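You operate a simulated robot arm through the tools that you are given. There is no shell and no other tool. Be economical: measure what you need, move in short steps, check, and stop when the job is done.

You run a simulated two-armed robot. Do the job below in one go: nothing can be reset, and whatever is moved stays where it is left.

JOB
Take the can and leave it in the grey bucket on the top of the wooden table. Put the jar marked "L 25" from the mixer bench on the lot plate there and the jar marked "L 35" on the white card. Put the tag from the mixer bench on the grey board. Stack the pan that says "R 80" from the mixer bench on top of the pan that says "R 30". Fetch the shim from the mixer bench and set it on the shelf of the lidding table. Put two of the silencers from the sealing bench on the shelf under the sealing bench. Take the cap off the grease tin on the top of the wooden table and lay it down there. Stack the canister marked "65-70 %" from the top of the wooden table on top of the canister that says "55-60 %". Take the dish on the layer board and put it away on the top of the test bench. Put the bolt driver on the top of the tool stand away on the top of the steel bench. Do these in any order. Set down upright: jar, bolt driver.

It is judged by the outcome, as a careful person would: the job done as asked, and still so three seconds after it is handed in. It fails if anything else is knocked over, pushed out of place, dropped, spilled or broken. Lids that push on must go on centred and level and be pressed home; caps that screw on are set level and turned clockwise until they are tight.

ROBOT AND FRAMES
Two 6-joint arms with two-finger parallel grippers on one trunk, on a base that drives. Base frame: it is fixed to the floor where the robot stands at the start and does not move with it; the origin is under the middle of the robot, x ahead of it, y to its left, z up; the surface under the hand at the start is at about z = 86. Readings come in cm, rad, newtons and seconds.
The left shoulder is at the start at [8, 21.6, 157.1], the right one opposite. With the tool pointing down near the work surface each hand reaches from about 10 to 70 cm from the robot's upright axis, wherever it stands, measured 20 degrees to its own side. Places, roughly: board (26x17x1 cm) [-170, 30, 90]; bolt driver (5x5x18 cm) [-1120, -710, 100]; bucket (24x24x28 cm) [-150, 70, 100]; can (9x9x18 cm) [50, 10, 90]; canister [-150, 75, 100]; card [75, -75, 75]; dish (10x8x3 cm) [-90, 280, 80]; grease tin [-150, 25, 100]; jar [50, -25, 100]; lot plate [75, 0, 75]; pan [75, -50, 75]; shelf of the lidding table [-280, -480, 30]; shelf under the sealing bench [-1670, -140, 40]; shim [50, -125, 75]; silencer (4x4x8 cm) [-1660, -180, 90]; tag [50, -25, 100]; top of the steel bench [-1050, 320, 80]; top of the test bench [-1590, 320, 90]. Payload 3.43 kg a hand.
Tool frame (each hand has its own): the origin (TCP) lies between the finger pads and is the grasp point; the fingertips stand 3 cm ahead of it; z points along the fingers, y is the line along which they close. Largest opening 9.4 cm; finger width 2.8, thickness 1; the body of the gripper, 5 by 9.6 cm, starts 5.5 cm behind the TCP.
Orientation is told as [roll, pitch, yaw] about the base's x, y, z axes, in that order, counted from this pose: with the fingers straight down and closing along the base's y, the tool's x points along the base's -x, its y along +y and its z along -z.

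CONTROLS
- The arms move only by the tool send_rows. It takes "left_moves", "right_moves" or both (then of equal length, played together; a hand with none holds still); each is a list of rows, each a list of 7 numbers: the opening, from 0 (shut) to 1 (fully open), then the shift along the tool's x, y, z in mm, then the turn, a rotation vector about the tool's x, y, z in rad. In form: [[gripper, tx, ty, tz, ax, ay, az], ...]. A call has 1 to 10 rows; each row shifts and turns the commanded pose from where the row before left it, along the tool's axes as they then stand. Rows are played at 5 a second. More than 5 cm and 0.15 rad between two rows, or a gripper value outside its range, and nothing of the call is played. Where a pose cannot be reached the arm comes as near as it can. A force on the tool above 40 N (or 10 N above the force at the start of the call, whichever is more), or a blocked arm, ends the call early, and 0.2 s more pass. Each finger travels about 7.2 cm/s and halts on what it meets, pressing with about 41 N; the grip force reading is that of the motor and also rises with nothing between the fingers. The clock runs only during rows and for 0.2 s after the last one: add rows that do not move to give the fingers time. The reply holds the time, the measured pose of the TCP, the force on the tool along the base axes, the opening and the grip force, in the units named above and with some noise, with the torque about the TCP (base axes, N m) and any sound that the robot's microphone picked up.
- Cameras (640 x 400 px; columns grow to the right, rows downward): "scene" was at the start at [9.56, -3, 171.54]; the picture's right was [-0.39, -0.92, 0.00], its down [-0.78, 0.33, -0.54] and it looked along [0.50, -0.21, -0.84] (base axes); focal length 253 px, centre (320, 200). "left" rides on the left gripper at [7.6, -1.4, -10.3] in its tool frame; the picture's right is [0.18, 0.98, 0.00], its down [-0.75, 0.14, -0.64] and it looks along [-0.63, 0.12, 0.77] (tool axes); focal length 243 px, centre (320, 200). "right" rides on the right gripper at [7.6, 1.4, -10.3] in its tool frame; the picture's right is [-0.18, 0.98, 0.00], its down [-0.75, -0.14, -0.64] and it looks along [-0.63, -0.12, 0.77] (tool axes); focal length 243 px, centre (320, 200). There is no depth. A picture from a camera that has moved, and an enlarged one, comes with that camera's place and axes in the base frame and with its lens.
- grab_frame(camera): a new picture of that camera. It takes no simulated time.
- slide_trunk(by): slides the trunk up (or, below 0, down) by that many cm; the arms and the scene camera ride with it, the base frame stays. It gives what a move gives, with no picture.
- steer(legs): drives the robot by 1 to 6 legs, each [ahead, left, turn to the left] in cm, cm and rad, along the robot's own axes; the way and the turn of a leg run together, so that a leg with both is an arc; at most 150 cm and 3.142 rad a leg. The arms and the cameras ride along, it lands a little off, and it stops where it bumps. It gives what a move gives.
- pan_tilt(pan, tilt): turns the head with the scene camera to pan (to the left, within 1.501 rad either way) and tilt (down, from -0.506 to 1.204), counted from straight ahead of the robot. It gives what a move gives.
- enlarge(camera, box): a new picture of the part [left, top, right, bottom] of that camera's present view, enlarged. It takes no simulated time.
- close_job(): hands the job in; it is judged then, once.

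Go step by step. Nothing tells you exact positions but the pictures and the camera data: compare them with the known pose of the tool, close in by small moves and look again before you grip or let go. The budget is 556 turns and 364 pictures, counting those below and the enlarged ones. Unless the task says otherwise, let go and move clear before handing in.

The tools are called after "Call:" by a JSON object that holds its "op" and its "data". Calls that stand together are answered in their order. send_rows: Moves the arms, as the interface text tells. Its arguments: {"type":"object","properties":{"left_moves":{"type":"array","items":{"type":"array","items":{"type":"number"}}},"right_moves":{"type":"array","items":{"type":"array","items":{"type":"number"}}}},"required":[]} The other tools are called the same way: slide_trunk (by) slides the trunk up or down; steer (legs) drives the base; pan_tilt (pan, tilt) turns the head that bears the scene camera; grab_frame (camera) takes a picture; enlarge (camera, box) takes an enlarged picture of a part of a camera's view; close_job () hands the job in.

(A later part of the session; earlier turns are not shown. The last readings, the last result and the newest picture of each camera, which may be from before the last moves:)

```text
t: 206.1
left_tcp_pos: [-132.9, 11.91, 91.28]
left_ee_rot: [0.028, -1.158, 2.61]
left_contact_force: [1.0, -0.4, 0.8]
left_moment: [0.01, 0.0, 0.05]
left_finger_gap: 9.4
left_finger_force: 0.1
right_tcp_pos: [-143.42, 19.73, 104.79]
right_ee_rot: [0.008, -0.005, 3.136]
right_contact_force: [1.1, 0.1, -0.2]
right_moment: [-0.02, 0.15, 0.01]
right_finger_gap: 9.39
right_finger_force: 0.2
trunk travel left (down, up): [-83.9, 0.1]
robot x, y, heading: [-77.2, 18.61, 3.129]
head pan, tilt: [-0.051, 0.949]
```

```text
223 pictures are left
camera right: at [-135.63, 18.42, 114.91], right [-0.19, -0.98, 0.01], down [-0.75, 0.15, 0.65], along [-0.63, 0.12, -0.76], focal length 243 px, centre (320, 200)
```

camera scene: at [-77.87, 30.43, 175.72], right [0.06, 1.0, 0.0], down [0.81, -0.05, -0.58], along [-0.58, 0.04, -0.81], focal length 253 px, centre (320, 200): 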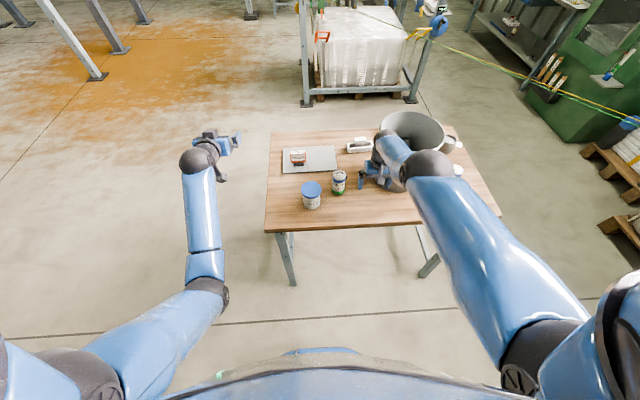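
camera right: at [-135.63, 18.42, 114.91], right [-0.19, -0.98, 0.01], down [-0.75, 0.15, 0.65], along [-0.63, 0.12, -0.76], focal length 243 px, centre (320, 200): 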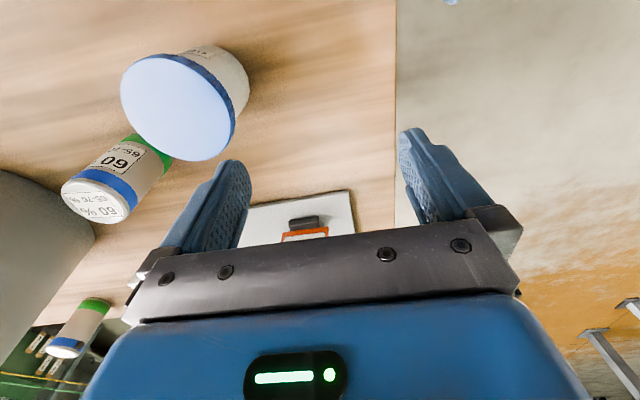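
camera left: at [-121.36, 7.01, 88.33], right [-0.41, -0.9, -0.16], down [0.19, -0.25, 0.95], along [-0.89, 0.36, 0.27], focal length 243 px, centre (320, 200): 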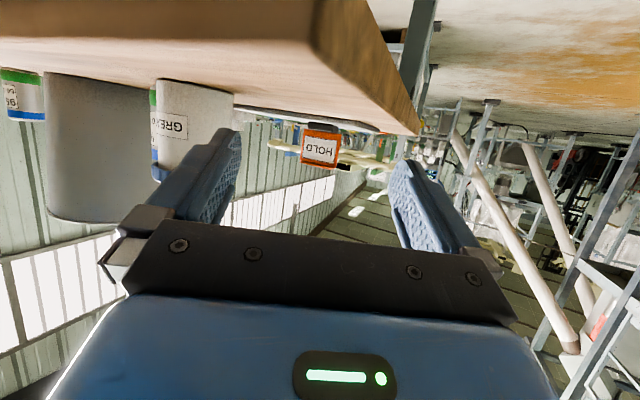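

Call:
{"op": "send_rows", "data": {"left_moves": [[1, 0, -42, 0, 0, 0, 0], [1, 0, -42, 0, 0, 0, 0], [1, 0, -42, 0, 0, 0, 0], [1, -17, 0, 38, 0, 0, 0], [1, -17, 0, 38, 0, 0, 0], [1, 0, 0, 0, 0, 0, 0]]}}

Call:
{"op": "grab_frame", "data": {"camera": "left"}}

```text
t: 207.5
left_tcp_pos: [-135.69, 24.96, 90.23]
left_ee_rot: [0.012, -1.151, 2.621]
left_contact_force: [0.0, 0.0, -0.1]
left_moment: [-0.02, -0.01, 0.01]
left_finger_gap: 9.42
left_finger_force: 0.0
left hand out of reach, approached as far as the arm can: row 3
right_tcp_pos: [-144.23, 19.57, 104.07]
right_ee_rot: [0.005, 0.002, 3.137]
right_contact_force: [0.4, -0.4, 0.2]
right_moment: [0.0, 0.02, -0.01]
right_finger_gap: 9.41
right_finger_force: 0.1
trunk travel left (down, up): [-83.9, 0.1]
robot x, y, heading: [-77.24, 18.72, 3.128]
head pan, tilt: [-0.051, 0.949]
```

```text
222 pictures are left
camera left: at [-124.09, 20.12, 87.56], right [-0.41, -0.9, -0.16], down [0.18, -0.25, 0.95], along [-0.89, 0.36, 0.26], focal length 243 px, centre (320, 200)
```

left: 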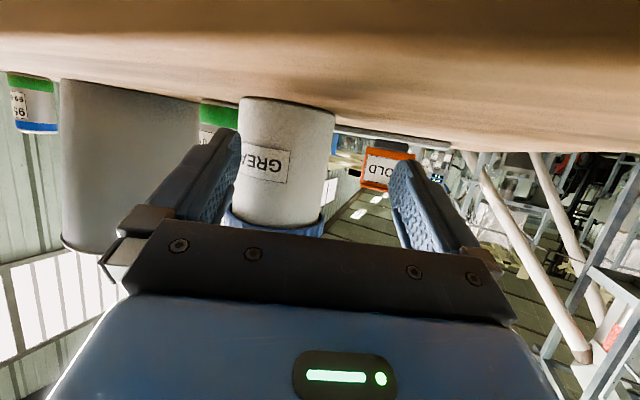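

Call:
{"op": "send_rows", "data": {"left_moves": [[1, 8, 0, -18, 0, 0, 0], [1, 0, -24, 0, 0, 0, 0], [1, 0, 0, 0, 0, 0, 0]]}}

Call:
{"op": "grab_frame", "data": {"camera": "left"}}

```text
t: 208.3
left_tcp_pos: [-133.63, 24.99, 90.49]
left_ee_rot: [0.007, -1.159, 2.624]
left_contact_force: [-0.4, -0.9, 0.0]
left_moment: [-0.01, -0.01, -0.01]
left_finger_gap: 9.42
left_finger_force: 0.1
left hand out of reach, approached as far as the arm can: row 2
right_tcp_pos: [-144.44, 19.6, 103.98]
right_ee_rot: [0.004, 0.005, 3.136]
right_contact_force: [-0.2, 0.6, -0.1]
right_moment: [0.01, 0.01, 0.01]
right_finger_gap: 9.38
right_finger_force: 0.1
trunk travel left (down, up): [-83.9, 0.1]
robot x, y, heading: [-77.36, 18.47, 3.128]
head pan, tilt: [-0.051, 0.949]
```

```text
221 pictures are left
camera left: at [-122.07, 20.1, 87.56], right [-0.42, -0.89, -0.17], down [0.18, -0.26, 0.95], along [-0.89, 0.36, 0.27], focal length 243 px, centre (320, 200)
```

left: 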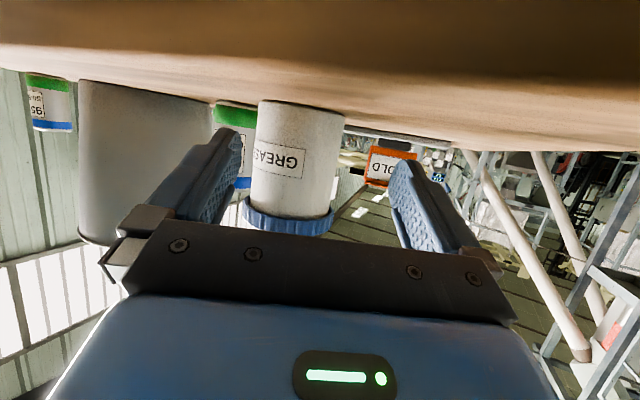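

Call:
{"op": "send_rows", "data": {"left_moves": [[1, 14, 0, -32, 0, 0, 0], [1, 0, 20, 0, 0, 0, 0], [1, 0, 0, 0, 0, 0, 0]]}}

Call:
{"op": "steer", "data": {"legs": [[0, -5, 0]]}}

Call:
{"op": "grab_frame", "data": {"camera": "left"}}

```text
t: 209.1
left_tcp_pos: [-133.16, 22.63, 90.25]
left_ee_rot: [0.009, -1.144, 2.626]
left_contact_force: [0.2, 0.4, 0.1]
left_moment: [0.0, -0.01, 0.0]
left_finger_gap: 9.37
left_finger_force: 0.0
left hand out of reach, approached as far as the arm can: row 1, 2
right_tcp_pos: [-144.35, 19.62, 103.88]
right_ee_rot: [0.008, 0.006, 3.137]
right_contact_force: [-0.7, -0.1, -0.1]
right_moment: [-0.02, -0.01, 0.02]
right_finger_gap: 9.42
right_finger_force: 0.1
trunk travel left (down, up): [-83.9, 0.1]
robot x, y, heading: [-76.71, 18.83, 3.129]
head pan, tilt: [-0.051, 0.949]
```

```text
t: 210.1
left_tcp_pos: [-133.1, 26.67, 90.35]
left_ee_rot: [-0.008, -1.149, 2.645]
left_contact_force: [-1.4, -1.3, 0.7]
left_moment: [0.01, 0.0, -0.07]
left_finger_gap: 9.41
left_finger_force: 0.1
right_tcp_pos: [-144.31, 23.49, 104.0]
right_ee_rot: [-0.006, 0.005, 3.14]
right_contact_force: [-0.6, -0.6, -0.2]
right_moment: [0.1, -0.01, -0.02]
right_finger_gap: 9.42
right_finger_force: 0.1
trunk travel left (down, up): [-83.9, 0.1]
robot x, y, heading: [-77.04, 23.52, 3.13]
head pan, tilt: [-0.051, 0.949]
```

```text
220 pictures are left
camera left: at [-121.55, 21.84, 87.61], right [-0.41, -0.9, -0.17], down [0.17, -0.26, 0.95], along [-0.9, 0.36, 0.26], focal length 243 px, centre (320, 200)
```

left: 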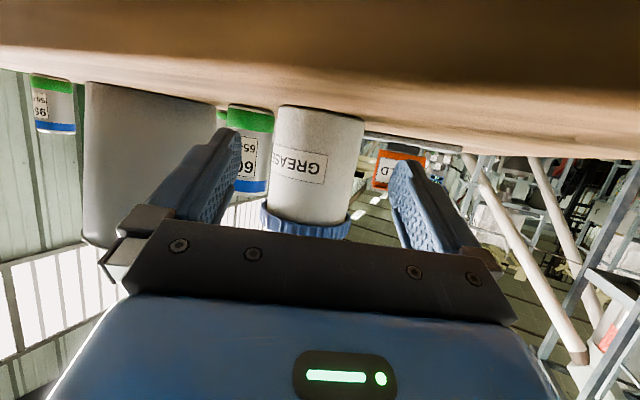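

Call:
{"op": "send_rows", "data": {"left_moves": [[1, -12, 0, 25, 0, 0, 0], [1, -13, 0, 25, 0, 0, 0], [0.85, 0, 0, 0, 0, 0, 0], [0.65, 0, 0, 0, 0, 0, 0], [0.45, 0, 0, 0, 0, 0, 0], [0.4, 0, 0, 0, 0, 0, 0], [0.4, 0, 0, 0, 0, 0, 0]]}}

Call:
{"op": "grab_frame", "data": {"camera": "left"}}

Call:
{"op": "grab_frame", "data": {"camera": "right"}}

```text
t: 211.7
left_tcp_pos: [-137.23, 29.64, 90.61]
left_ee_rot: [0.01, -1.146, 2.628]
left_contact_force: [-0.3, -0.5, -0.2]
left_moment: [0.0, -0.01, 0.01]
left_finger_gap: 3.74
left_finger_force: 0.0
left hand out of reach, approached as far as the arm can: row 1
right_tcp_pos: [-144.33, 24.27, 104.04]
right_ee_rot: [0.007, 0.006, 3.139]
right_contact_force: [0.0, -0.2, 0.8]
right_moment: [0.02, 0.01, -0.01]
right_finger_gap: 9.39
right_finger_force: 0.0
trunk travel left (down, up): [-83.9, 0.1]
robot x, y, heading: [-77.02, 23.26, 3.13]
head pan, tilt: [-0.051, 0.949]
```

```text
219 pictures are left
camera left: at [-125.56, 24.84, 87.85], right [-0.41, -0.9, -0.16], down [0.17, -0.25, 0.95], along [-0.9, 0.36, 0.26], focal length 243 px, centre (320, 200)
```

left: 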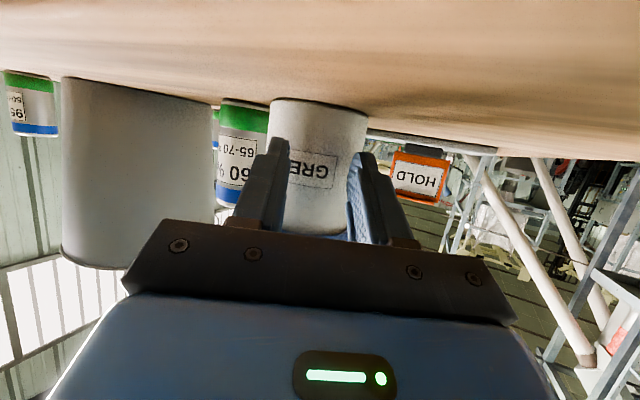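

```text
218 pictures are left
camera right: at [-136.67, 22.9, 114.27], right [-0.19, -0.98, 0.0], down [-0.76, 0.15, 0.64], along [-0.63, 0.12, -0.77], focal length 243 px, centre (320, 200)
```

right: 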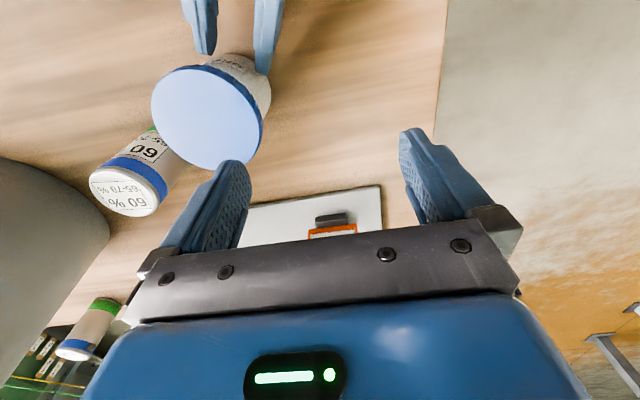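

Call:
{"op": "send_rows", "data": {"left_moves": [[0.6, 5, 0, -10, 0, 0, 0], [1, 5, 0, -10, 0, 0, 0], [1, 0, 0, 0, 0, 0, 0], [1, -12, 0, 25, 0, 0, 0], [1, -12, 0, 25, 0, 0, 0], [1, 0, 0, 0, 0, 0, 0]]}}

Call:
{"op": "grab_frame", "data": {"camera": "left"}}

```text
t: 213.1
left_tcp_pos: [-139.69, 30.82, 91.33]
left_ee_rot: [0.008, -1.144, 2.627]
left_contact_force: [-0.5, 0.2, -0.2]
left_moment: [0.0, 0.0, -0.01]
left_finger_gap: 9.38
left_finger_force: 0.1
left hand out of reach, approached as far as the arm can: row 5
right_tcp_pos: [-144.18, 24.29, 104.15]
right_ee_rot: [0.007, 0.003, 3.141]
right_contact_force: [0.3, -0.3, -0.6]
right_moment: [0.04, 0.0, -0.01]
right_finger_gap: 9.37
right_finger_force: 0.0
trunk travel left (down, up): [-83.9, 0.1]
robot x, y, heading: [-76.98, 23.93, 3.129]
head pan, tilt: [-0.051, 0.949]
```

```text
217 pictures are left
camera left: at [-128.11, 25.93, 88.58], right [-0.41, -0.9, -0.16], down [0.17, -0.25, 0.95], along [-0.9, 0.36, 0.26], focal length 243 px, centre (320, 200)
```

left: 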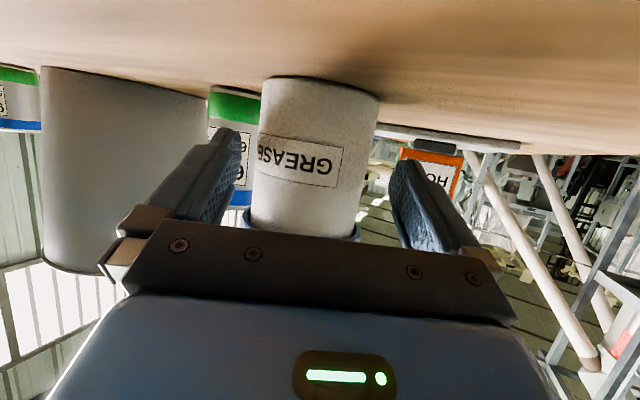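

Call:
{"op": "send_rows", "data": {"left_moves": [[0.85, 0, 0, 0, 0, 0, 0], [0.65, 0, 0, 0, 0, 0, 0], [0.5, 0, 0, 0, 0, 0, 0], [0.5, 0, 0, 0, 0, 0, 0], [0.5, 0, 0, 0, 0, 0, 0]]}}

Call:
{"op": "grab_frame", "data": {"camera": "right"}}

```text
t: 214.2
left_tcp_pos: [-139.72, 30.99, 91.3]
left_ee_rot: [0.009, -1.143, 2.628]
left_contact_force: [-0.6, 1.1, 0.3]
left_moment: [0.01, 0.05, -0.01]
left_finger_gap: 6.92
left_finger_force: 41.1
right_tcp_pos: [-144.44, 24.32, 103.98]
right_ee_rot: [0.006, 0.004, 3.139]
right_contact_force: [-0.9, 1.0, 0.2]
right_moment: [-0.01, -0.01, 0.05]
right_finger_gap: 9.39
right_finger_force: 0.0
trunk travel left (down, up): [-83.9, 0.1]
robot x, y, heading: [-77.15, 23.51, 3.132]
head pan, tilt: [-0.051, 0.949]
```

```text
216 pictures are left
camera right: at [-136.7, 22.95, 114.25], right [-0.19, -0.98, 0.0], down [-0.76, 0.15, 0.64], along [-0.63, 0.12, -0.77], focal length 243 px, centre (320, 200)
```

right: 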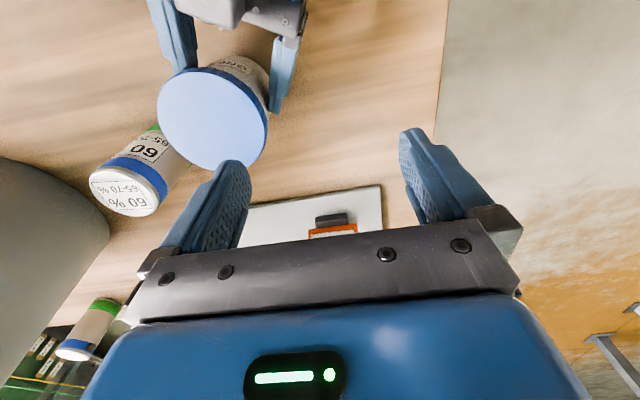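

Call:
{"op": "send_rows", "data": {"right_moves": [[1, 11, -40, 0, 0, 0, 0], [1, 11, -40, 0, 0, 0, 0], [1, 0, 0, 0, 0, 0, 0.15], [1, 0, 0, 0, 0, 0, 0.15], [1, 0, 0, 0, 0, 0, 0.15], [1, 0, 0, 0, 0, 0, 0.15], [1, 0, 0, 0, 0, 0, 0.15], [1, 0, 0, 0, 0, 0, 0.15], [1, 0, 0, 0, 0, 0, 0]]}}

Call:
{"op": "grab_frame", "data": {"camera": "right"}}

Call:
{"op": "enlarge", "data": {"camera": "scene", "box": [240, 130, 400, 250]}}

```text
t: 216.2
left_tcp_pos: [-139.73, 30.85, 91.22]
left_ee_rot: [0.005, -1.144, 2.627]
left_contact_force: [0.4, 0.5, 0.3]
left_moment: [0.03, 0.02, -0.04]
left_finger_gap: 6.93
left_finger_force: 40.5
right_tcp_pos: [-145.49, 31.4, 102.39]
right_ee_rot: [0.0, 0.008, 2.237]
right_contact_force: [-0.9, 0.1, 0.4]
right_moment: [0.01, 0.01, 0.0]
right_finger_gap: 9.41
right_finger_force: 0.1
right hand out of reach, approached as far as the arm can: row 1, 2
trunk travel left (down, up): [-83.9, 0.1]
robot x, y, heading: [-77.03, 23.89, 3.131]
head pan, tilt: [-0.051, 0.949]
```

```text
215 pictures are left
camera right: at [-141.85, 24.66, 112.71], right [-0.89, -0.46, 0.0], down [-0.36, 0.68, 0.64], along [-0.29, 0.56, -0.77], focal length 243 px, centre (320, 200)
```

right: 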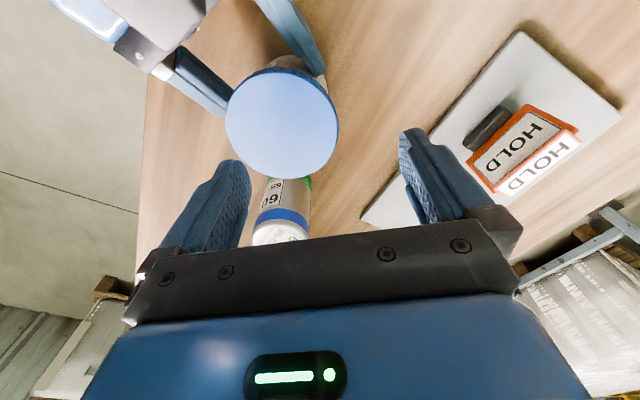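

```text
3.33 times, centred on (320, 190) of scene
camera zoom: at [-87.24, 23.72, 175.72], right [0.06, 1.0, 0.0], down [0.81, -0.05, -0.58], along [-0.58, 0.04, -0.81], focal length 842 px, centre (320, 233)
```

zoom: 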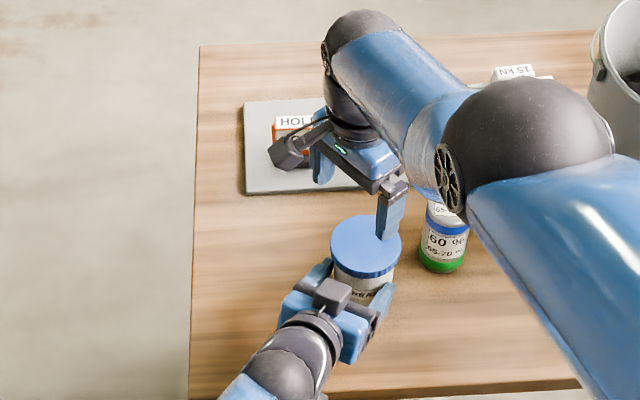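

Call:
{"op": "send_rows", "data": {"right_moves": [[1, 6.5, -14.6, 10, 0, 0, 0], [1, 6.5, -14.6, 10, 0, 0, 0], [1, 0, 0, 0, 0, 0, 0]]}}

Call:
{"op": "grab_frame", "data": {"camera": "right"}}

```text
t: 217.1
left_tcp_pos: [-139.62, 30.81, 91.17]
left_ee_rot: [0.007, -1.142, 2.626]
left_contact_force: [-0.1, 1.9, -0.5]
left_moment: [0.0, -0.01, -0.04]
left_finger_gap: 6.91
left_finger_force: 41.4
right_tcp_pos: [-144.27, 31.92, 99.57]
right_ee_rot: [-0.001, 0.006, 2.239]
right_contact_force: [0.5, -0.2, 0.4]
right_moment: [0.02, 0.01, 0.03]
right_finger_gap: 9.41
right_finger_force: 0.2
right hand out of reach, approached as far as the arm can: row 1, 2
trunk travel left (down, up): [-83.9, 0.1]
robot x, y, heading: [-77.04, 23.62, 3.131]
head pan, tilt: [-0.051, 0.949]
```

```text
213 pictures are left
camera right: at [-140.51, 25.03, 109.85], right [-0.89, -0.47, 0.0], down [-0.36, 0.68, 0.64], along [-0.29, 0.56, -0.77], focal length 243 px, centre (320, 200)
```

right: 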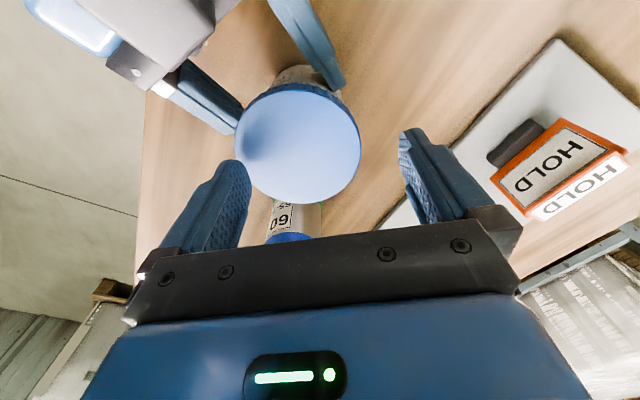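

Call:
{"op": "send_rows", "data": {"right_moves": [[1, 12, -14, 5, 0, 0, 0], [1, 0, 0, 0, 0, 0, 0]]}}

Call:
{"op": "grab_frame", "data": {"camera": "right"}}

```text
t: 217.7
left_tcp_pos: [-139.68, 30.81, 91.26]
left_ee_rot: [0.009, -1.141, 2.628]
left_contact_force: [-2.4, -3.0, -1.2]
left_moment: [0.25, 0.48, 0.08]
left_finger_gap: 6.96
left_finger_force: 41.0
right_tcp_pos: [-143.61, 31.49, 98.53]
right_ee_rot: [0.0, 0.005, 2.237]
right_contact_force: [-2.0, 6.9, 17.8]
right_moment: [0.8, -0.54, 0.37]
right_finger_gap: 9.4
right_finger_force: 0.0
right hand out of reach, approached as far as the arm can: row 1
trunk travel left (down, up): [-83.9, 0.1]
robot x, y, heading: [-76.82, 23.63, 3.131]
head pan, tilt: [-0.051, 0.949]
```

```text
212 pictures are left
camera right: at [-139.95, 24.75, 108.97], right [-0.89, -0.47, 0.0], down [-0.36, 0.68, 0.64], along [-0.3, 0.56, -0.77], focal length 243 px, centre (320, 200)
```

right: 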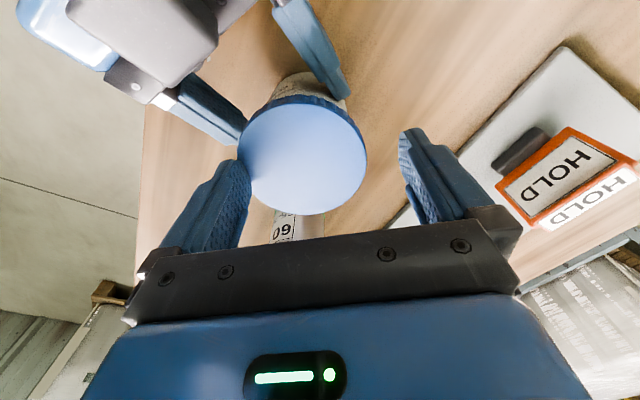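

Call:
{"op": "send_rows", "data": {"right_moves": [[1, -24, 40, 5, 0, 0, 0], [1, 0, 7, 5, 0, 0, 0], [1, 0, 0, 0, 0, 0, 0]]}}

Call:
{"op": "grab_frame", "data": {"camera": "right"}}

```text
t: 218.4
left_tcp_pos: [-139.65, 30.89, 91.23]
left_ee_rot: [0.008, -1.143, 2.626]
left_contact_force: [1.1, -0.6, 0.8]
left_moment: [-0.13, -0.17, 0.04]
left_finger_gap: 6.96
left_finger_force: 41.0
right_tcp_pos: [-144.36, 31.61, 99.41]
right_ee_rot: [0.0, 0.007, 2.239]
right_contact_force: [0.0, 0.1, -0.2]
right_moment: [0.05, 0.04, 0.0]
right_finger_gap: 9.39
right_finger_force: 0.1
right hand out of reach, approached as far as the arm can: row 1, 2
trunk travel left (down, up): [-83.9, 0.1]
robot x, y, heading: [-77.07, 23.48, 3.136]
head pan, tilt: [-0.051, 0.949]
```

```text
211 pictures are left
camera right: at [-140.69, 24.8, 109.7], right [-0.89, -0.47, 0.0], down [-0.36, 0.68, 0.64], along [-0.29, 0.56, -0.77], focal length 243 px, centre (320, 200)
```

right: 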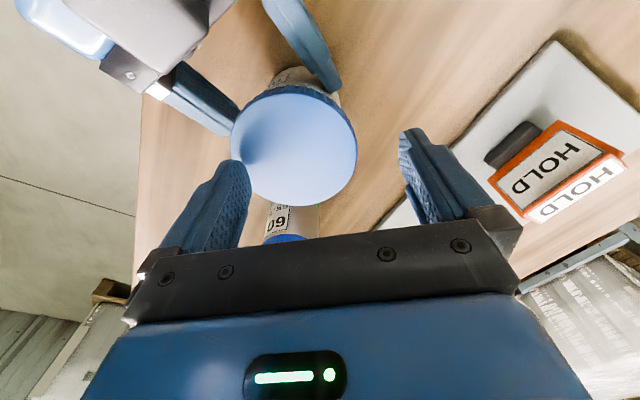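

Call:
{"op": "send_rows", "data": {"right_moves": [[1, 0, 0, 0, 0, 0, -0.15], [1, 0, 0, 0, 0, 0, -0.15], [1, 0, 0, 0, 0, 0, -0.15], [1, 0, 0, 0, 0, 0, -0.15], [1, 0, 0, 0, 0, 0, 0]]}}

Call:
{"op": "grab_frame", "data": {"camera": "right"}}

```text
t: 219.7
left_tcp_pos: [-139.8, 30.88, 91.25]
left_ee_rot: [0.005, -1.143, 2.626]
left_contact_force: [1.6, -0.2, 0.1]
left_moment: [-0.04, -0.11, 0.04]
left_finger_gap: 6.88
left_finger_force: 41.1
right_tcp_pos: [-144.45, 31.55, 99.48]
right_ee_rot: [0.004, 0.008, 2.842]
right_contact_force: [0.2, -0.7, -1.0]
right_moment: [0.0, -0.01, 0.02]
right_finger_gap: 9.38
right_finger_force: 0.0
trunk travel left (down, up): [-83.9, 0.1]
robot x, y, heading: [-77.1, 23.46, 3.136]
head pan, tilt: [-0.051, 0.949]
```

```text
210 pictures are left
camera right: at [-137.45, 28.08, 109.73], right [-0.47, -0.88, 0.0], down [-0.68, 0.36, 0.64], along [-0.56, 0.3, -0.77], focal length 243 px, centre (320, 200)
```

right: 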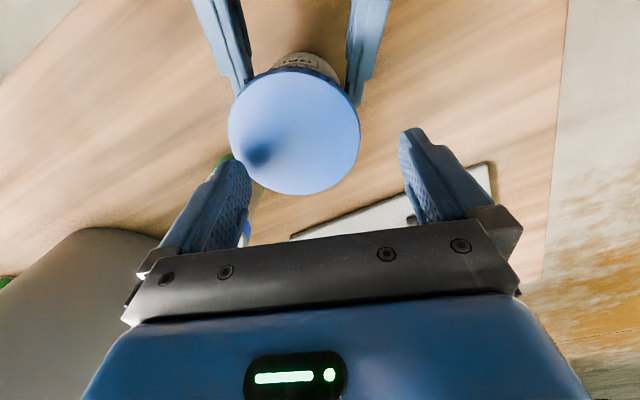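

Call:
{"op": "send_rows", "data": {"right_moves": [[1, 10, -7, 0, 0, 0, 0], [1, 10, -6, 0, 0, 0, 0], [1, 0, 0, 0, 0, 0, 0]]}}

Call:
{"op": "grab_frame", "data": {"camera": "right"}}

```text
t: 220.4
left_tcp_pos: [-139.76, 30.87, 91.16]
left_ee_rot: [0.006, -1.142, 2.626]
left_contact_force: [-2.5, 0.7, -1.8]
left_moment: [-0.19, 0.16, 0.07]
left_finger_gap: 6.9
left_finger_force: 41.4
right_tcp_pos: [-143.7, 31.99, 98.75]
right_ee_rot: [0.004, 0.003, 2.839]
right_contact_force: [-2.2, -0.9, 12.4]
right_moment: [0.56, -0.14, 0.08]
right_finger_gap: 9.35
right_finger_force: 0.2
right hand out of reach, approached as far as the arm can: row 1, 2
trunk travel left (down, up): [-83.9, 0.1]
robot x, y, heading: [-77.06, 23.64, 3.128]
head pan, tilt: [-0.051, 0.949]
```

```text
209 pictures are left
camera right: at [-136.88, 28.38, 108.99], right [-0.47, -0.88, 0.0], down [-0.68, 0.36, 0.64], along [-0.57, 0.3, -0.77], focal length 243 px, centre (320, 200)
```

right: 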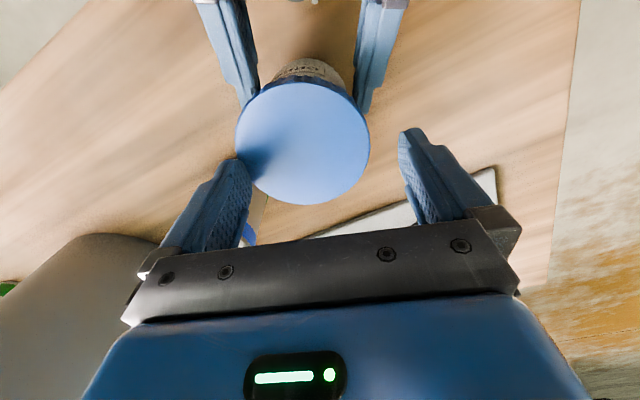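

Call:
{"op": "send_rows", "data": {"right_moves": [[1, -5, -5, -8, 0, 0, 0], [1, 0, -6, 0, 0, 0, 0], [1, 0, 0, 0, 0, 0, 0]]}}

Call:
{"op": "grab_frame", "data": {"camera": "right"}}

```text
t: 221.2
left_tcp_pos: [-139.71, 30.88, 91.36]
left_ee_rot: [0.006, -1.144, 2.629]
left_contact_force: [0.0, -0.7, 0.1]
left_moment: [0.04, -0.08, -0.01]
left_finger_gap: 6.9
left_finger_force: 40.5
right_tcp_pos: [-144.15, 33.07, 99.09]
right_ee_rot: [0.0, 0.009, 2.842]
right_contact_force: [0.0, -0.3, -0.6]
right_moment: [-0.01, -0.02, 0.01]
right_finger_gap: 9.41
right_finger_force: 0.0
right hand out of reach, approached as far as the arm can: row 2
trunk travel left (down, up): [-83.9, 0.1]
robot x, y, heading: [-77.22, 23.9, 3.127]
head pan, tilt: [-0.051, 0.949]
```

```text
208 pictures are left
camera right: at [-137.31, 29.5, 109.45], right [-0.47, -0.88, 0.0], down [-0.68, 0.36, 0.64], along [-0.56, 0.3, -0.77], focal length 243 px, centre (320, 200)
```

right: 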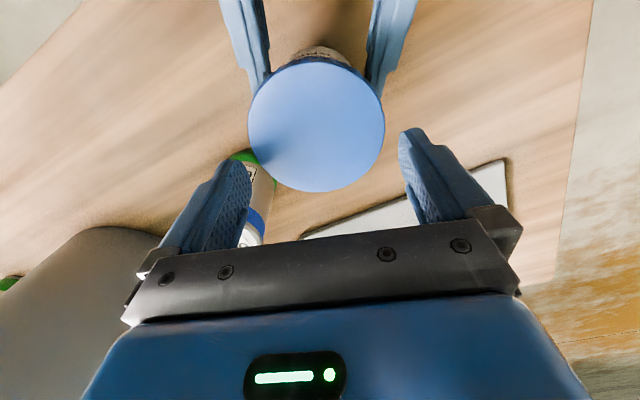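

Call:
{"op": "send_rows", "data": {"right_moves": [[1, 8, 0, 9, 0, 0, 0], [1, 8, 0, 6, 0, 0, 0], [1, 8, 0, 4, 0, 0, 0], [1, 0, 0, 0, 0, 0, 0]]}}

Call:
{"op": "grab_frame", "data": {"camera": "right"}}

```text
t: 222.2
left_tcp_pos: [-139.77, 30.87, 91.25]
left_ee_rot: [0.007, -1.143, 2.629]
left_contact_force: [0.3, -1.5, -0.1]
left_moment: [0.07, 0.0, 0.09]
left_finger_gap: 6.91
left_finger_force: 40.4
right_tcp_pos: [-142.73, 32.25, 96.88]
right_ee_rot: [0.002, 0.008, 2.841]
right_contact_force: [0.4, 2.1, 1.1]
right_moment: [0.08, -0.01, -0.01]
right_finger_gap: 9.39
right_finger_force: 0.1
right hand out of reach, approached as far as the arm can: row 2, 3
trunk travel left (down, up): [-83.9, 0.1]
robot x, y, heading: [-77.15, 23.72, 3.127]
head pan, tilt: [-0.051, 0.949]
```

```text
207 pictures are left
camera right: at [-135.83, 28.61, 107.09], right [-0.47, -0.88, 0.0], down [-0.68, 0.36, 0.64], along [-0.56, 0.3, -0.77], focal length 243 px, centre (320, 200)
```

right: 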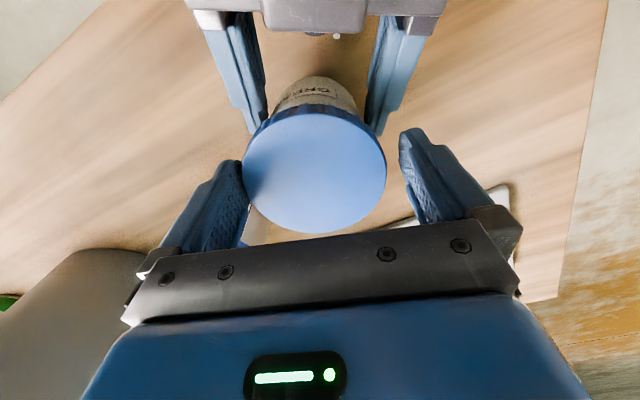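

Call:
{"op": "send_rows", "data": {"right_moves": [[0.9, 0, 0, 0, 0, 0, 0], [0.75, 0, 0, 0, 0, 0, 0], [0.7, 0, 0, 0, 0, 0, 0], [0.7, 0, 0, 0, 0, 0, 0]]}}

Call:
{"op": "grab_frame", "data": {"camera": "right"}}

```text
t: 223.2
left_tcp_pos: [-139.72, 30.87, 91.23]
left_ee_rot: [0.005, -1.143, 2.63]
left_contact_force: [-2.2, -21.5, 3.8]
left_moment: [0.49, 0.24, 0.77]
left_finger_gap: 6.91
left_finger_force: 41.0
right_tcp_pos: [-142.69, 32.35, 96.81]
right_ee_rot: [0.001, 0.007, 2.84]
right_contact_force: [0.2, 22.5, -0.4]
right_moment: [0.55, 0.03, -0.15]
right_finger_gap: 8.15
right_finger_force: 40.9
trunk travel left (down, up): [-83.9, 0.1]
robot x, y, heading: [-76.91, 23.65, 3.133]
head pan, tilt: [-0.051, 0.949]
```

```text
206 pictures are left
camera right: at [-135.83, 28.73, 107.09], right [-0.47, -0.88, 0.0], down [-0.68, 0.36, 0.64], along [-0.56, 0.3, -0.77], focal length 243 px, centre (320, 200)
```

right: 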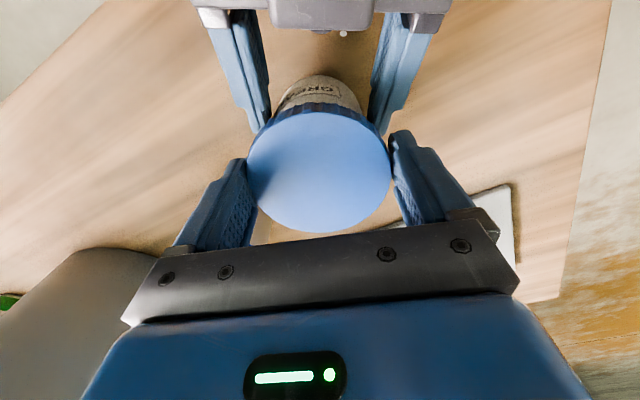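

Call:
{"op": "send_rows", "data": {"right_moves": [[0.7, 0, -4, 0, 0, 0, 0], [0.7, 0, 0, 0, 0, 0, 0]]}}

Call:
{"op": "send_rows", "data": {"right_moves": [[0.7, 0, 0, 0, 0, 0, -0.12], [0.7, 0, 0, 0, 0, 0, -0.12], [0.7, 0, 0, 0, 0, 0, 0]]}}

Call:
{"op": "grab_frame", "data": {"camera": "right"}}

```text
t: 223.8
left_tcp_pos: [-139.77, 30.9, 91.3]
left_ee_rot: [0.006, -1.143, 2.627]
left_contact_force: [-15.1, -12.4, -3.1]
left_moment: [-0.13, -0.39, 0.74]
left_finger_gap: 6.9
left_finger_force: 40.3
right_tcp_pos: [-142.7, 32.32, 96.79]
right_ee_rot: [0.002, 0.011, 2.841]
right_contact_force: [13.2, 9.8, 11.1]
right_moment: [0.27, -0.27, -0.07]
right_finger_gap: 8.15
right_finger_force: 41.4
trunk travel left (down, up): [-83.9, 0.1]
robot x, y, heading: [-77.1, 23.77, 3.134]
head pan, tilt: [-0.051, 0.949]
```

```text
t: 224.7
left_tcp_pos: [-139.8, 30.82, 91.14]
left_ee_rot: [0.006, -1.143, 2.629]
left_contact_force: [-15.7, -14.6, -4.4]
left_moment: [0.1, -0.63, 0.85]
left_finger_gap: 6.88
left_finger_force: 40.6
right_tcp_pos: [-142.62, 32.56, 96.73]
right_ee_rot: [0.003, 0.008, 3.081]
right_contact_force: [16.7, 12.7, 11.4]
right_moment: [0.32, -0.39, -0.1]
right_finger_gap: 8.11
right_finger_force: 41.1
trunk travel left (down, up): [-83.9, 0.1]
robot x, y, heading: [-77.43, 23.71, 3.131]
head pan, tilt: [-0.051, 0.949]
```

```text
205 pictures are left
camera right: at [-135.11, 30.71, 107.03], right [-0.24, -0.97, 0.0], down [-0.75, 0.19, 0.64], along [-0.62, 0.15, -0.77], focal length 243 px, centre (320, 200)
```

right: 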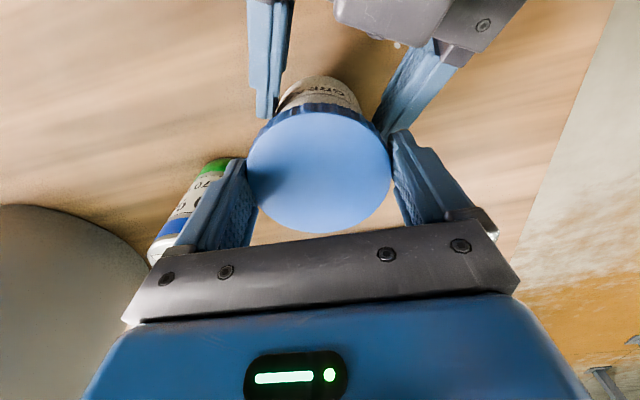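

Call:
{"op": "send_rows", "data": {"right_moves": [[0.7, 0, 0, 0, 0, 0, -0.14], [0.7, 0, 0, 0, 0, 0, -0.14], [0.7, 0, 0, -1, 0, 0, -0.14], [0.7, 0, 0, -1, 0, 0, -0.14], [0.7, 0, 0, 0, 0, 0, 0]]}}

Call:
{"op": "grab_frame", "data": {"camera": "right"}}

```text
t: 225.8
left_tcp_pos: [-139.76, 30.72, 91.29]
left_ee_rot: [0.006, -1.144, 2.631]
left_contact_force: [-7.3, -27.5, 2.2]
left_moment: [0.66, -0.11, 1.12]
left_finger_gap: 6.84
left_finger_force: 41.2
right_tcp_pos: [-142.74, 32.68, 96.85]
right_ee_rot: [0.006, 0.004, -2.641]
right_contact_force: [9.0, 27.8, -1.5]
right_moment: [0.79, -0.34, -0.15]
right_finger_gap: 8.1
right_finger_force: 41.2
trunk travel left (down, up): [-83.9, 0.1]
robot x, y, heading: [-77.07, 23.81, 3.137]
head pan, tilt: [-0.051, 0.949]
```

```text
204 pictures are left
camera right: at [-135.42, 35.05, 107.13], right [0.31, -0.95, 0.0], down [-0.73, -0.24, 0.64], along [-0.61, -0.2, -0.77], focal length 243 px, centre (320, 200)
```

right: 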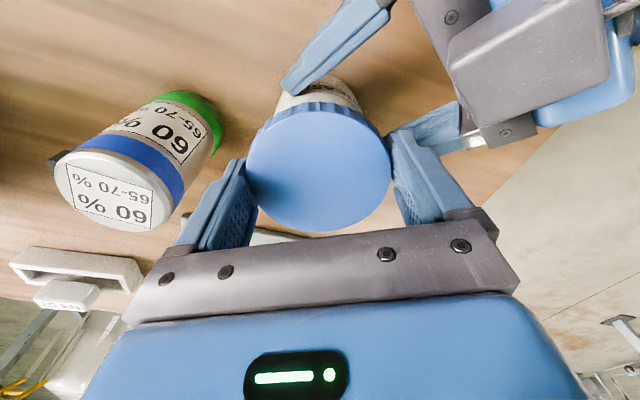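

Call:
{"op": "send_rows", "data": {"right_moves": [[0.7, 2.3, -2.1, 0, 0, 0, 0], [0.7, 0, 0, -0.5, 0, 0, -0.14], [0.7, 0, 0, -0.5, 0, 0, -0.14], [0.7, 0, 0, -0.5, 0, 0, -0.14], [0.7, 0, 0, -0.5, 0, 0, -0.14], [0.7, 0, 0, -0.5, 0, 0, -0.14], [0.7, 0, 0, 0, 0, 0, 0]]}}

Call:
{"op": "grab_frame", "data": {"camera": "right"}}

```text
t: 227.4
left_tcp_pos: [-139.85, 30.84, 91.26]
left_ee_rot: [0.006, -1.145, 2.63]
left_contact_force: [1.2, -26.6, 10.9]
left_moment: [0.83, 0.68, 0.93]
left_finger_gap: 6.83
left_finger_force: 41.1
right_tcp_pos: [-143.0, 32.8, 96.86]
right_ee_rot: [0.007, -0.001, -1.942]
right_contact_force: [-1.3, 25.1, -11.1]
right_moment: [0.67, -0.29, -0.11]
right_finger_gap: 8.06
right_finger_force: 40.7
right hand out of reach, approached as far as the arm can: row 1
trunk travel left (down, up): [-83.9, 0.1]
robot x, y, heading: [-76.86, 23.43, 3.131]
head pan, tilt: [-0.051, 0.949]
```

```text
203 pictures are left
camera right: at [-138.89, 39.48, 107.24], right [0.85, -0.53, 0.01], down [-0.41, -0.65, 0.64], along [-0.33, -0.55, -0.77], focal length 243 px, centre (320, 200)
```

right: 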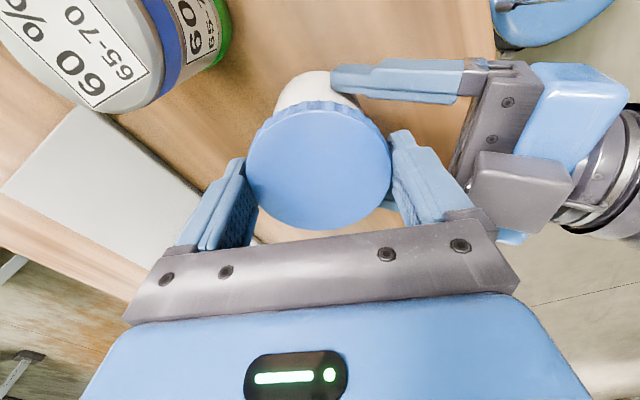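

Call:
{"op": "send_rows", "data": {"right_moves": [[0.7, 0, 0, 0, 0, 0, -0.14], [0.7, 0, 0, 0, 0, 0, -0.14], [0.7, 0, 0, 0, 0, 0, -0.14], [0.7, 0, 0, 0, 0, 0, -0.14], [0.7, 0, 0, 0, 0, 0, -0.14], [0.7, 0, 0, 0, 0, 0, -0.14], [0.7, 0, 0, 0, 0, 0, 0]]}}

Call:
{"op": "enlarge", "data": {"camera": "scene", "box": [250, 150, 390, 250]}}

```text
t: 229.1
left_tcp_pos: [-139.81, 30.9, 91.2]
left_ee_rot: [0.005, -1.142, 2.628]
left_contact_force: [10.0, -21.9, 12.5]
left_moment: [0.26, 0.98, 0.47]
left_finger_gap: 6.86
left_finger_force: 40.9
right_tcp_pos: [-143.02, 32.68, 97.13]
right_ee_rot: [0.001, -0.004, -1.102]
right_contact_force: [-12.3, 19.5, -6.0]
right_moment: [0.6, 0.07, 0.0]
right_finger_gap: 7.89
right_finger_force: 40.9
trunk travel left (down, up): [-83.9, 0.1]
robot x, y, heading: [-76.79, 23.25, 3.131]
head pan, tilt: [-0.051, 0.949]
```

```text
4.00 times, centred on (320, 200) of scene
camera zoom: at [-87.2, 23.61, 175.73], right [0.06, 1.0, 0.0], down [0.81, -0.05, -0.58], along [-0.58, 0.04, -0.81], focal length 1011 px, centre (320, 200)
```

zoom: 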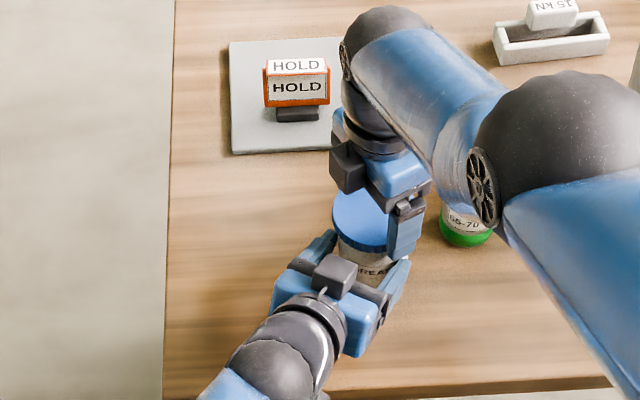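

Call:
{"op": "send_rows", "data": {"right_moves": [[0.7, 0, 0, -4, 0, 0, 0], [0.7, 0, 0, -4, 0, 0, 0], [0.7, 0, 0, 0, 0, 0, 0]]}}

Call:
{"op": "grab_frame", "data": {"camera": "right"}}

Call:
{"op": "grab_frame", "data": {"camera": "left"}}

```text
t: 229.8
left_tcp_pos: [-139.95, 30.93, 91.47]
left_ee_rot: [0.007, -1.147, 2.627]
left_contact_force: [10.7, -15.3, 24.1]
left_moment: [0.79, 1.42, 0.3]
left_finger_gap: 6.83
left_finger_force: 40.6
right_tcp_pos: [-143.2, 32.72, 97.42]
right_ee_rot: [0.007, -0.008, -1.103]
right_contact_force: [-11.1, 15.3, -28.0]
right_moment: [0.58, 0.1, 0.0]
right_finger_gap: 7.83
right_finger_force: 41.0
right hand out of reach, approached as far as the arm can: row 1
trunk travel left (down, up): [-83.9, 0.1]
robot x, y, heading: [-77.16, 23.49, 3.129]
head pan, tilt: [-0.051, 0.949]
```

```text
201 pictures are left
camera right: at [-145.35, 40.24, 107.62], right [0.96, 0.28, 0.01], down [0.21, -0.73, 0.65], along [0.19, -0.62, -0.76], focal length 243 px, centre (320, 200)
```

right: 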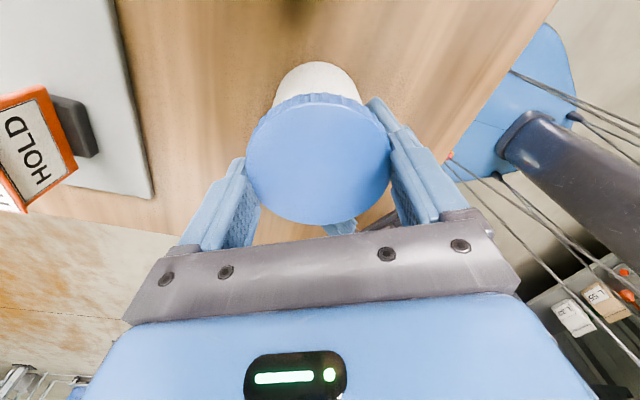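

```text
200 pictures are left
camera left: at [-128.33, 26.08, 88.68], right [-0.41, -0.9, -0.17], down [0.17, -0.26, 0.95], along [-0.89, 0.36, 0.26], focal length 243 px, centre (320, 200)
```

left: 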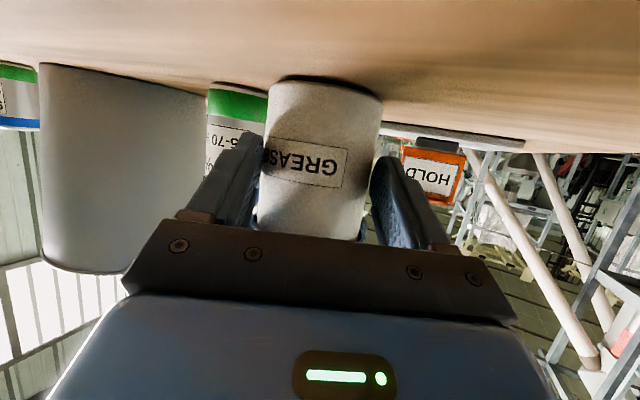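

Call:
{"op": "send_rows", "data": {"right_moves": [[0.7, 0, 0, 4, 0, 0, 0], [1, 0, 0, 0, 0, 0, 0], [1, 0, 0, 0, 0, 0, 0], [1, 0, 0, 0, 0, 0, 0.15], [1, 0, 0, 0, 0, 0, 0.15], [1, 0, 0, 0, 0, 0, 0.15], [1, 0, 0, 0, 0, 0, 0.15], [1, 0, 0, 0, 0, 0, 0.15], [1, 0, 0, 0, 0, 0, 0.15], [1, 0, 0, 0, 0, 0, 0.15]]}}

Call:
{"op": "send_rows", "data": {"right_moves": [[1, 0, 0, 0, 0, 0, 0.15], [1, 0, 0, 0, 0, 0, 0.15], [1, 0, 0, 0, 0, 0, 0.15], [1, 0, 0, 0, 0, 0, 0.15], [1, 0, 0, 0, 0, 0, 0.15], [1, 0, 0, 0, 0, 0, 0.15], [1, 0, 0, 0, 0, 0, 0.15], [1, 0, 0, 0, 0, 0, 0.15], [1, 0, 0, 0, 0, 0, 0]]}}

Call:
{"op": "grab_frame", "data": {"camera": "right"}}

```text
t: 232.1
left_tcp_pos: [-139.67, 30.78, 91.26]
left_ee_rot: [0.008, -1.143, 2.627]
left_contact_force: [1.6, -0.1, 0.5]
left_moment: [-0.09, -0.19, -0.01]
left_finger_gap: 6.82
left_finger_force: 40.9
right_tcp_pos: [-143.13, 32.78, 97.35]
right_ee_rot: [0.007, -0.001, -2.158]
right_contact_force: [0.9, -0.5, 0.8]
right_moment: [0.0, 0.03, 0.01]
right_finger_gap: 9.39
right_finger_force: 0.0
trunk travel left (down, up): [-83.9, 0.1]
robot x, y, heading: [-77.16, 23.38, 3.131]
head pan, tilt: [-0.051, 0.949]
```

```text
t: 234.1
left_tcp_pos: [-139.83, 30.8, 91.19]
left_ee_rot: [0.006, -1.143, 2.629]
left_contact_force: [0.7, -2.1, -1.9]
left_moment: [-0.11, -0.15, 0.05]
left_finger_gap: 6.82
left_finger_force: 41.0
right_tcp_pos: [-143.17, 32.75, 97.16]
right_ee_rot: [0.004, 0.005, 2.929]
right_contact_force: [0.3, -0.9, -0.2]
right_moment: [-0.01, 0.0, 0.01]
right_finger_gap: 9.4
right_finger_force: 0.0
trunk travel left (down, up): [-83.9, 0.1]
robot x, y, heading: [-77.21, 23.37, 3.136]
head pan, tilt: [-0.051, 0.949]
```

```text
199 pictures are left
camera right: at [-136.0, 29.75, 107.57], right [-0.39, -0.92, 0.0], down [-0.71, 0.3, 0.64], along [-0.59, 0.25, -0.77], focal length 243 px, centre (320, 200)
```

right: 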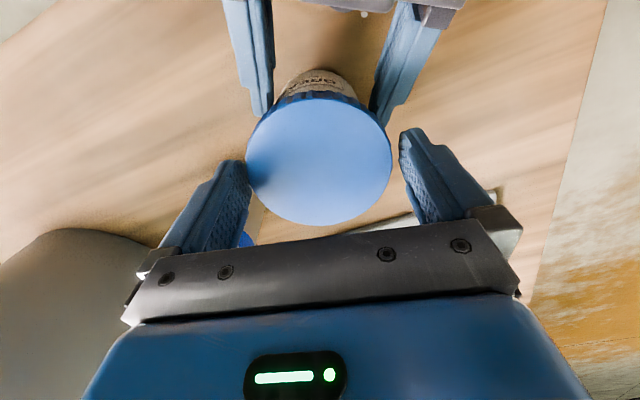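

Call:
{"op": "send_rows", "data": {"right_moves": [[1, 8, 0, 3, 0, 0, 0], [1, 0, 0, 0, 0, 0, 0], [0.8, 0, 0, 0, 0, 0, 0], [0.7, 0, 0, 0, 0, 0, 0], [0.7, 0, 0, 0, 0, 0, 0]]}}

Call:
{"op": "send_rows", "data": {"right_moves": [[0.7, 0, 0, 0, 0, 0, -0.14], [0.7, 0, 0, 0, 0, 0, -0.14], [0.7, 0, 0, 0, 0, 0, -0.14], [0.7, 0, 0, 0, 0, 0, -0.14], [0.7, 0, 0, 0, 0, 0, -0.14], [0.7, 0, 0, 0, 0, 0, -0.14], [0.7, 0, 0, 0, 0, 0, -0.14], [0.7, 0, 0, 0, 0, 0, -0.14], [0.7, 0, 0, 0, 0, 0, -0.14]]}}

Call:
{"op": "send_rows", "data": {"right_moves": [[0.7, 0, 0, 0, 0, 0, -0.14], [0.7, 0, 0, 0, 0, 0, -0.14], [0.7, 0, 0, 0, 0, 0, -0.14], [0.7, 0, 0, 0, 0, 0, -0.14], [0.7, 0, 0, 0, 0, 0, -0.14], [0.7, 0, 0, 0, 0, 0, -0.14], [0.7, 0, 0, 0, 0, 0, -0.14], [0.7, 0, 0, 0, 0, 0, -0.14], [0.7, 0, 0, 0, 0, 0, 0]]}}

```text
t: 235.2
left_tcp_pos: [-139.87, 30.87, 91.17]
left_ee_rot: [0.005, -1.142, 2.631]
left_contact_force: [-1.0, -10.1, -1.9]
left_moment: [0.32, -0.07, 0.35]
left_finger_gap: 6.82
left_finger_force: 40.9
right_tcp_pos: [-142.72, 32.52, 96.7]
right_ee_rot: [0.002, 0.009, 2.929]
right_contact_force: [0.4, 9.6, 1.5]
right_moment: [0.2, -0.03, -0.04]
right_finger_gap: 7.67
right_finger_force: 41.2
right hand out of reach, approached as far as the arm can: row 1
trunk travel left (down, up): [-83.9, 0.1]
robot x, y, heading: [-77.07, 23.45, 3.134]
head pan, tilt: [-0.051, 0.949]
```

```text
t: 237.2
left_tcp_pos: [-139.66, 30.76, 91.19]
left_ee_rot: [0.007, -1.145, 2.63]
left_contact_force: [10.2, -33.7, 5.4]
left_moment: [0.88, 0.82, 1.02]
left_finger_gap: 6.82
left_finger_force: 41.2
right_tcp_pos: [-142.8, 32.78, 96.79]
right_ee_rot: [0.003, 0.0, -2.091]
right_contact_force: [-8.2, 32.8, 0.1]
right_moment: [0.61, -0.35, -0.17]
right_finger_gap: 7.63
right_finger_force: 41.0
trunk travel left (down, up): [-83.9, 0.1]
robot x, y, heading: [-76.73, 23.47, 3.13]
head pan, tilt: [-0.051, 0.949]
```

```text
t: 239.2
left_tcp_pos: [-139.65, 30.9, 91.22]
left_ee_rot: [0.006, -1.141, 2.627]
left_contact_force: [15.2, -27.4, 2.2]
left_moment: [0.67, 0.01, 0.8]
left_finger_gap: 6.84
left_finger_force: 41.2
right_tcp_pos: [-142.71, 32.5, 96.96]
right_ee_rot: [0.004, -0.003, -0.971]
right_contact_force: [-9.6, 25.6, 3.0]
right_moment: [0.47, 0.26, -0.16]
right_finger_gap: 7.55
right_finger_force: 40.6
trunk travel left (down, up): [-83.9, 0.1]
robot x, y, heading: [-77.05, 23.52, 3.134]
head pan, tilt: [-0.051, 0.949]
```

Call:
{"op": "send_rows", "data": {"right_moves": [[0.7, 0, 0, -5, 0, 0, 0], [0.7, 0, 0, -5, 0, 0, 0], [0.7, 0, 0, 0, 0, 0, 0]]}}

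Call:
{"op": "grab_frame", "data": {"camera": "right"}}

Call:
{"op": "enlarge", "data": {"camera": "scene", "box": [300, 170, 380, 240]}}

```text
t: 240.1
left_tcp_pos: [-139.9, 30.92, 91.34]
left_ee_rot: [0.005, -1.143, 2.629]
left_contact_force: [-1.0, -20.5, 1.8]
left_moment: [1.02, 0.0, 0.68]
left_finger_gap: 6.88
left_finger_force: 40.8
right_tcp_pos: [-142.97, 32.38, 97.38]
right_ee_rot: [0.007, -0.009, -0.972]
right_contact_force: [1.9, 18.7, -5.2]
right_moment: [0.18, -0.05, -0.02]
right_finger_gap: 7.55
right_finger_force: 41.2
right hand out of reach, approached as far as the arm can: row 2
trunk travel left (down, up): [-83.9, 0.1]
robot x, y, heading: [-77.31, 23.39, 3.134]
head pan, tilt: [-0.051, 0.949]
```

```text
198 pictures are left
camera right: at [-146.14, 39.5, 107.6], right [0.92, 0.4, 0.01], down [0.3, -0.7, 0.65], along [0.27, -0.59, -0.76], focal length 243 px, centre (320, 200)
```

right: 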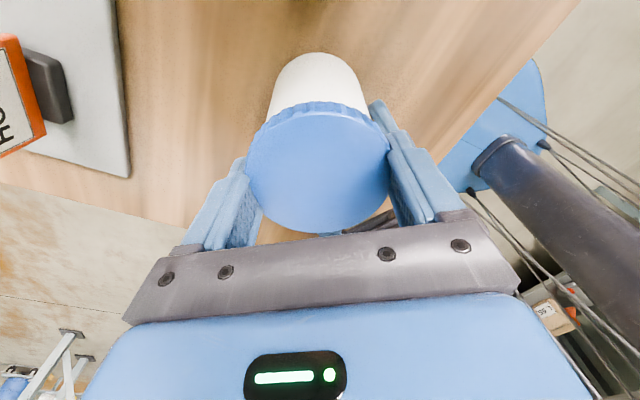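

```text
5.71 times, centred on (340, 205) of scene
camera zoom: at [-87.25, 23.69, 175.72], right [0.06, 1.0, 0.0], down [0.81, -0.05, -0.58], along [-0.58, 0.04, -0.81], focal length 1444 px, centre (206, 171)
```

zoom: 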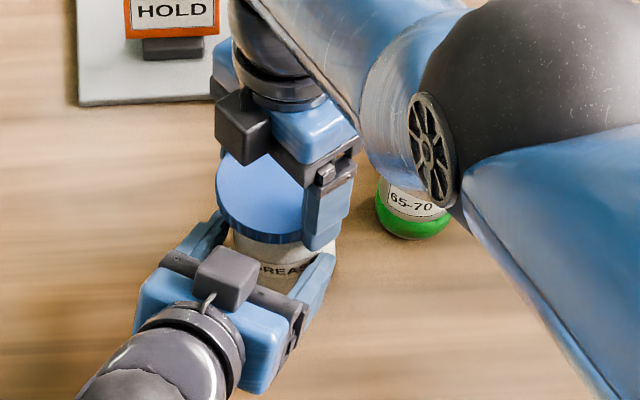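

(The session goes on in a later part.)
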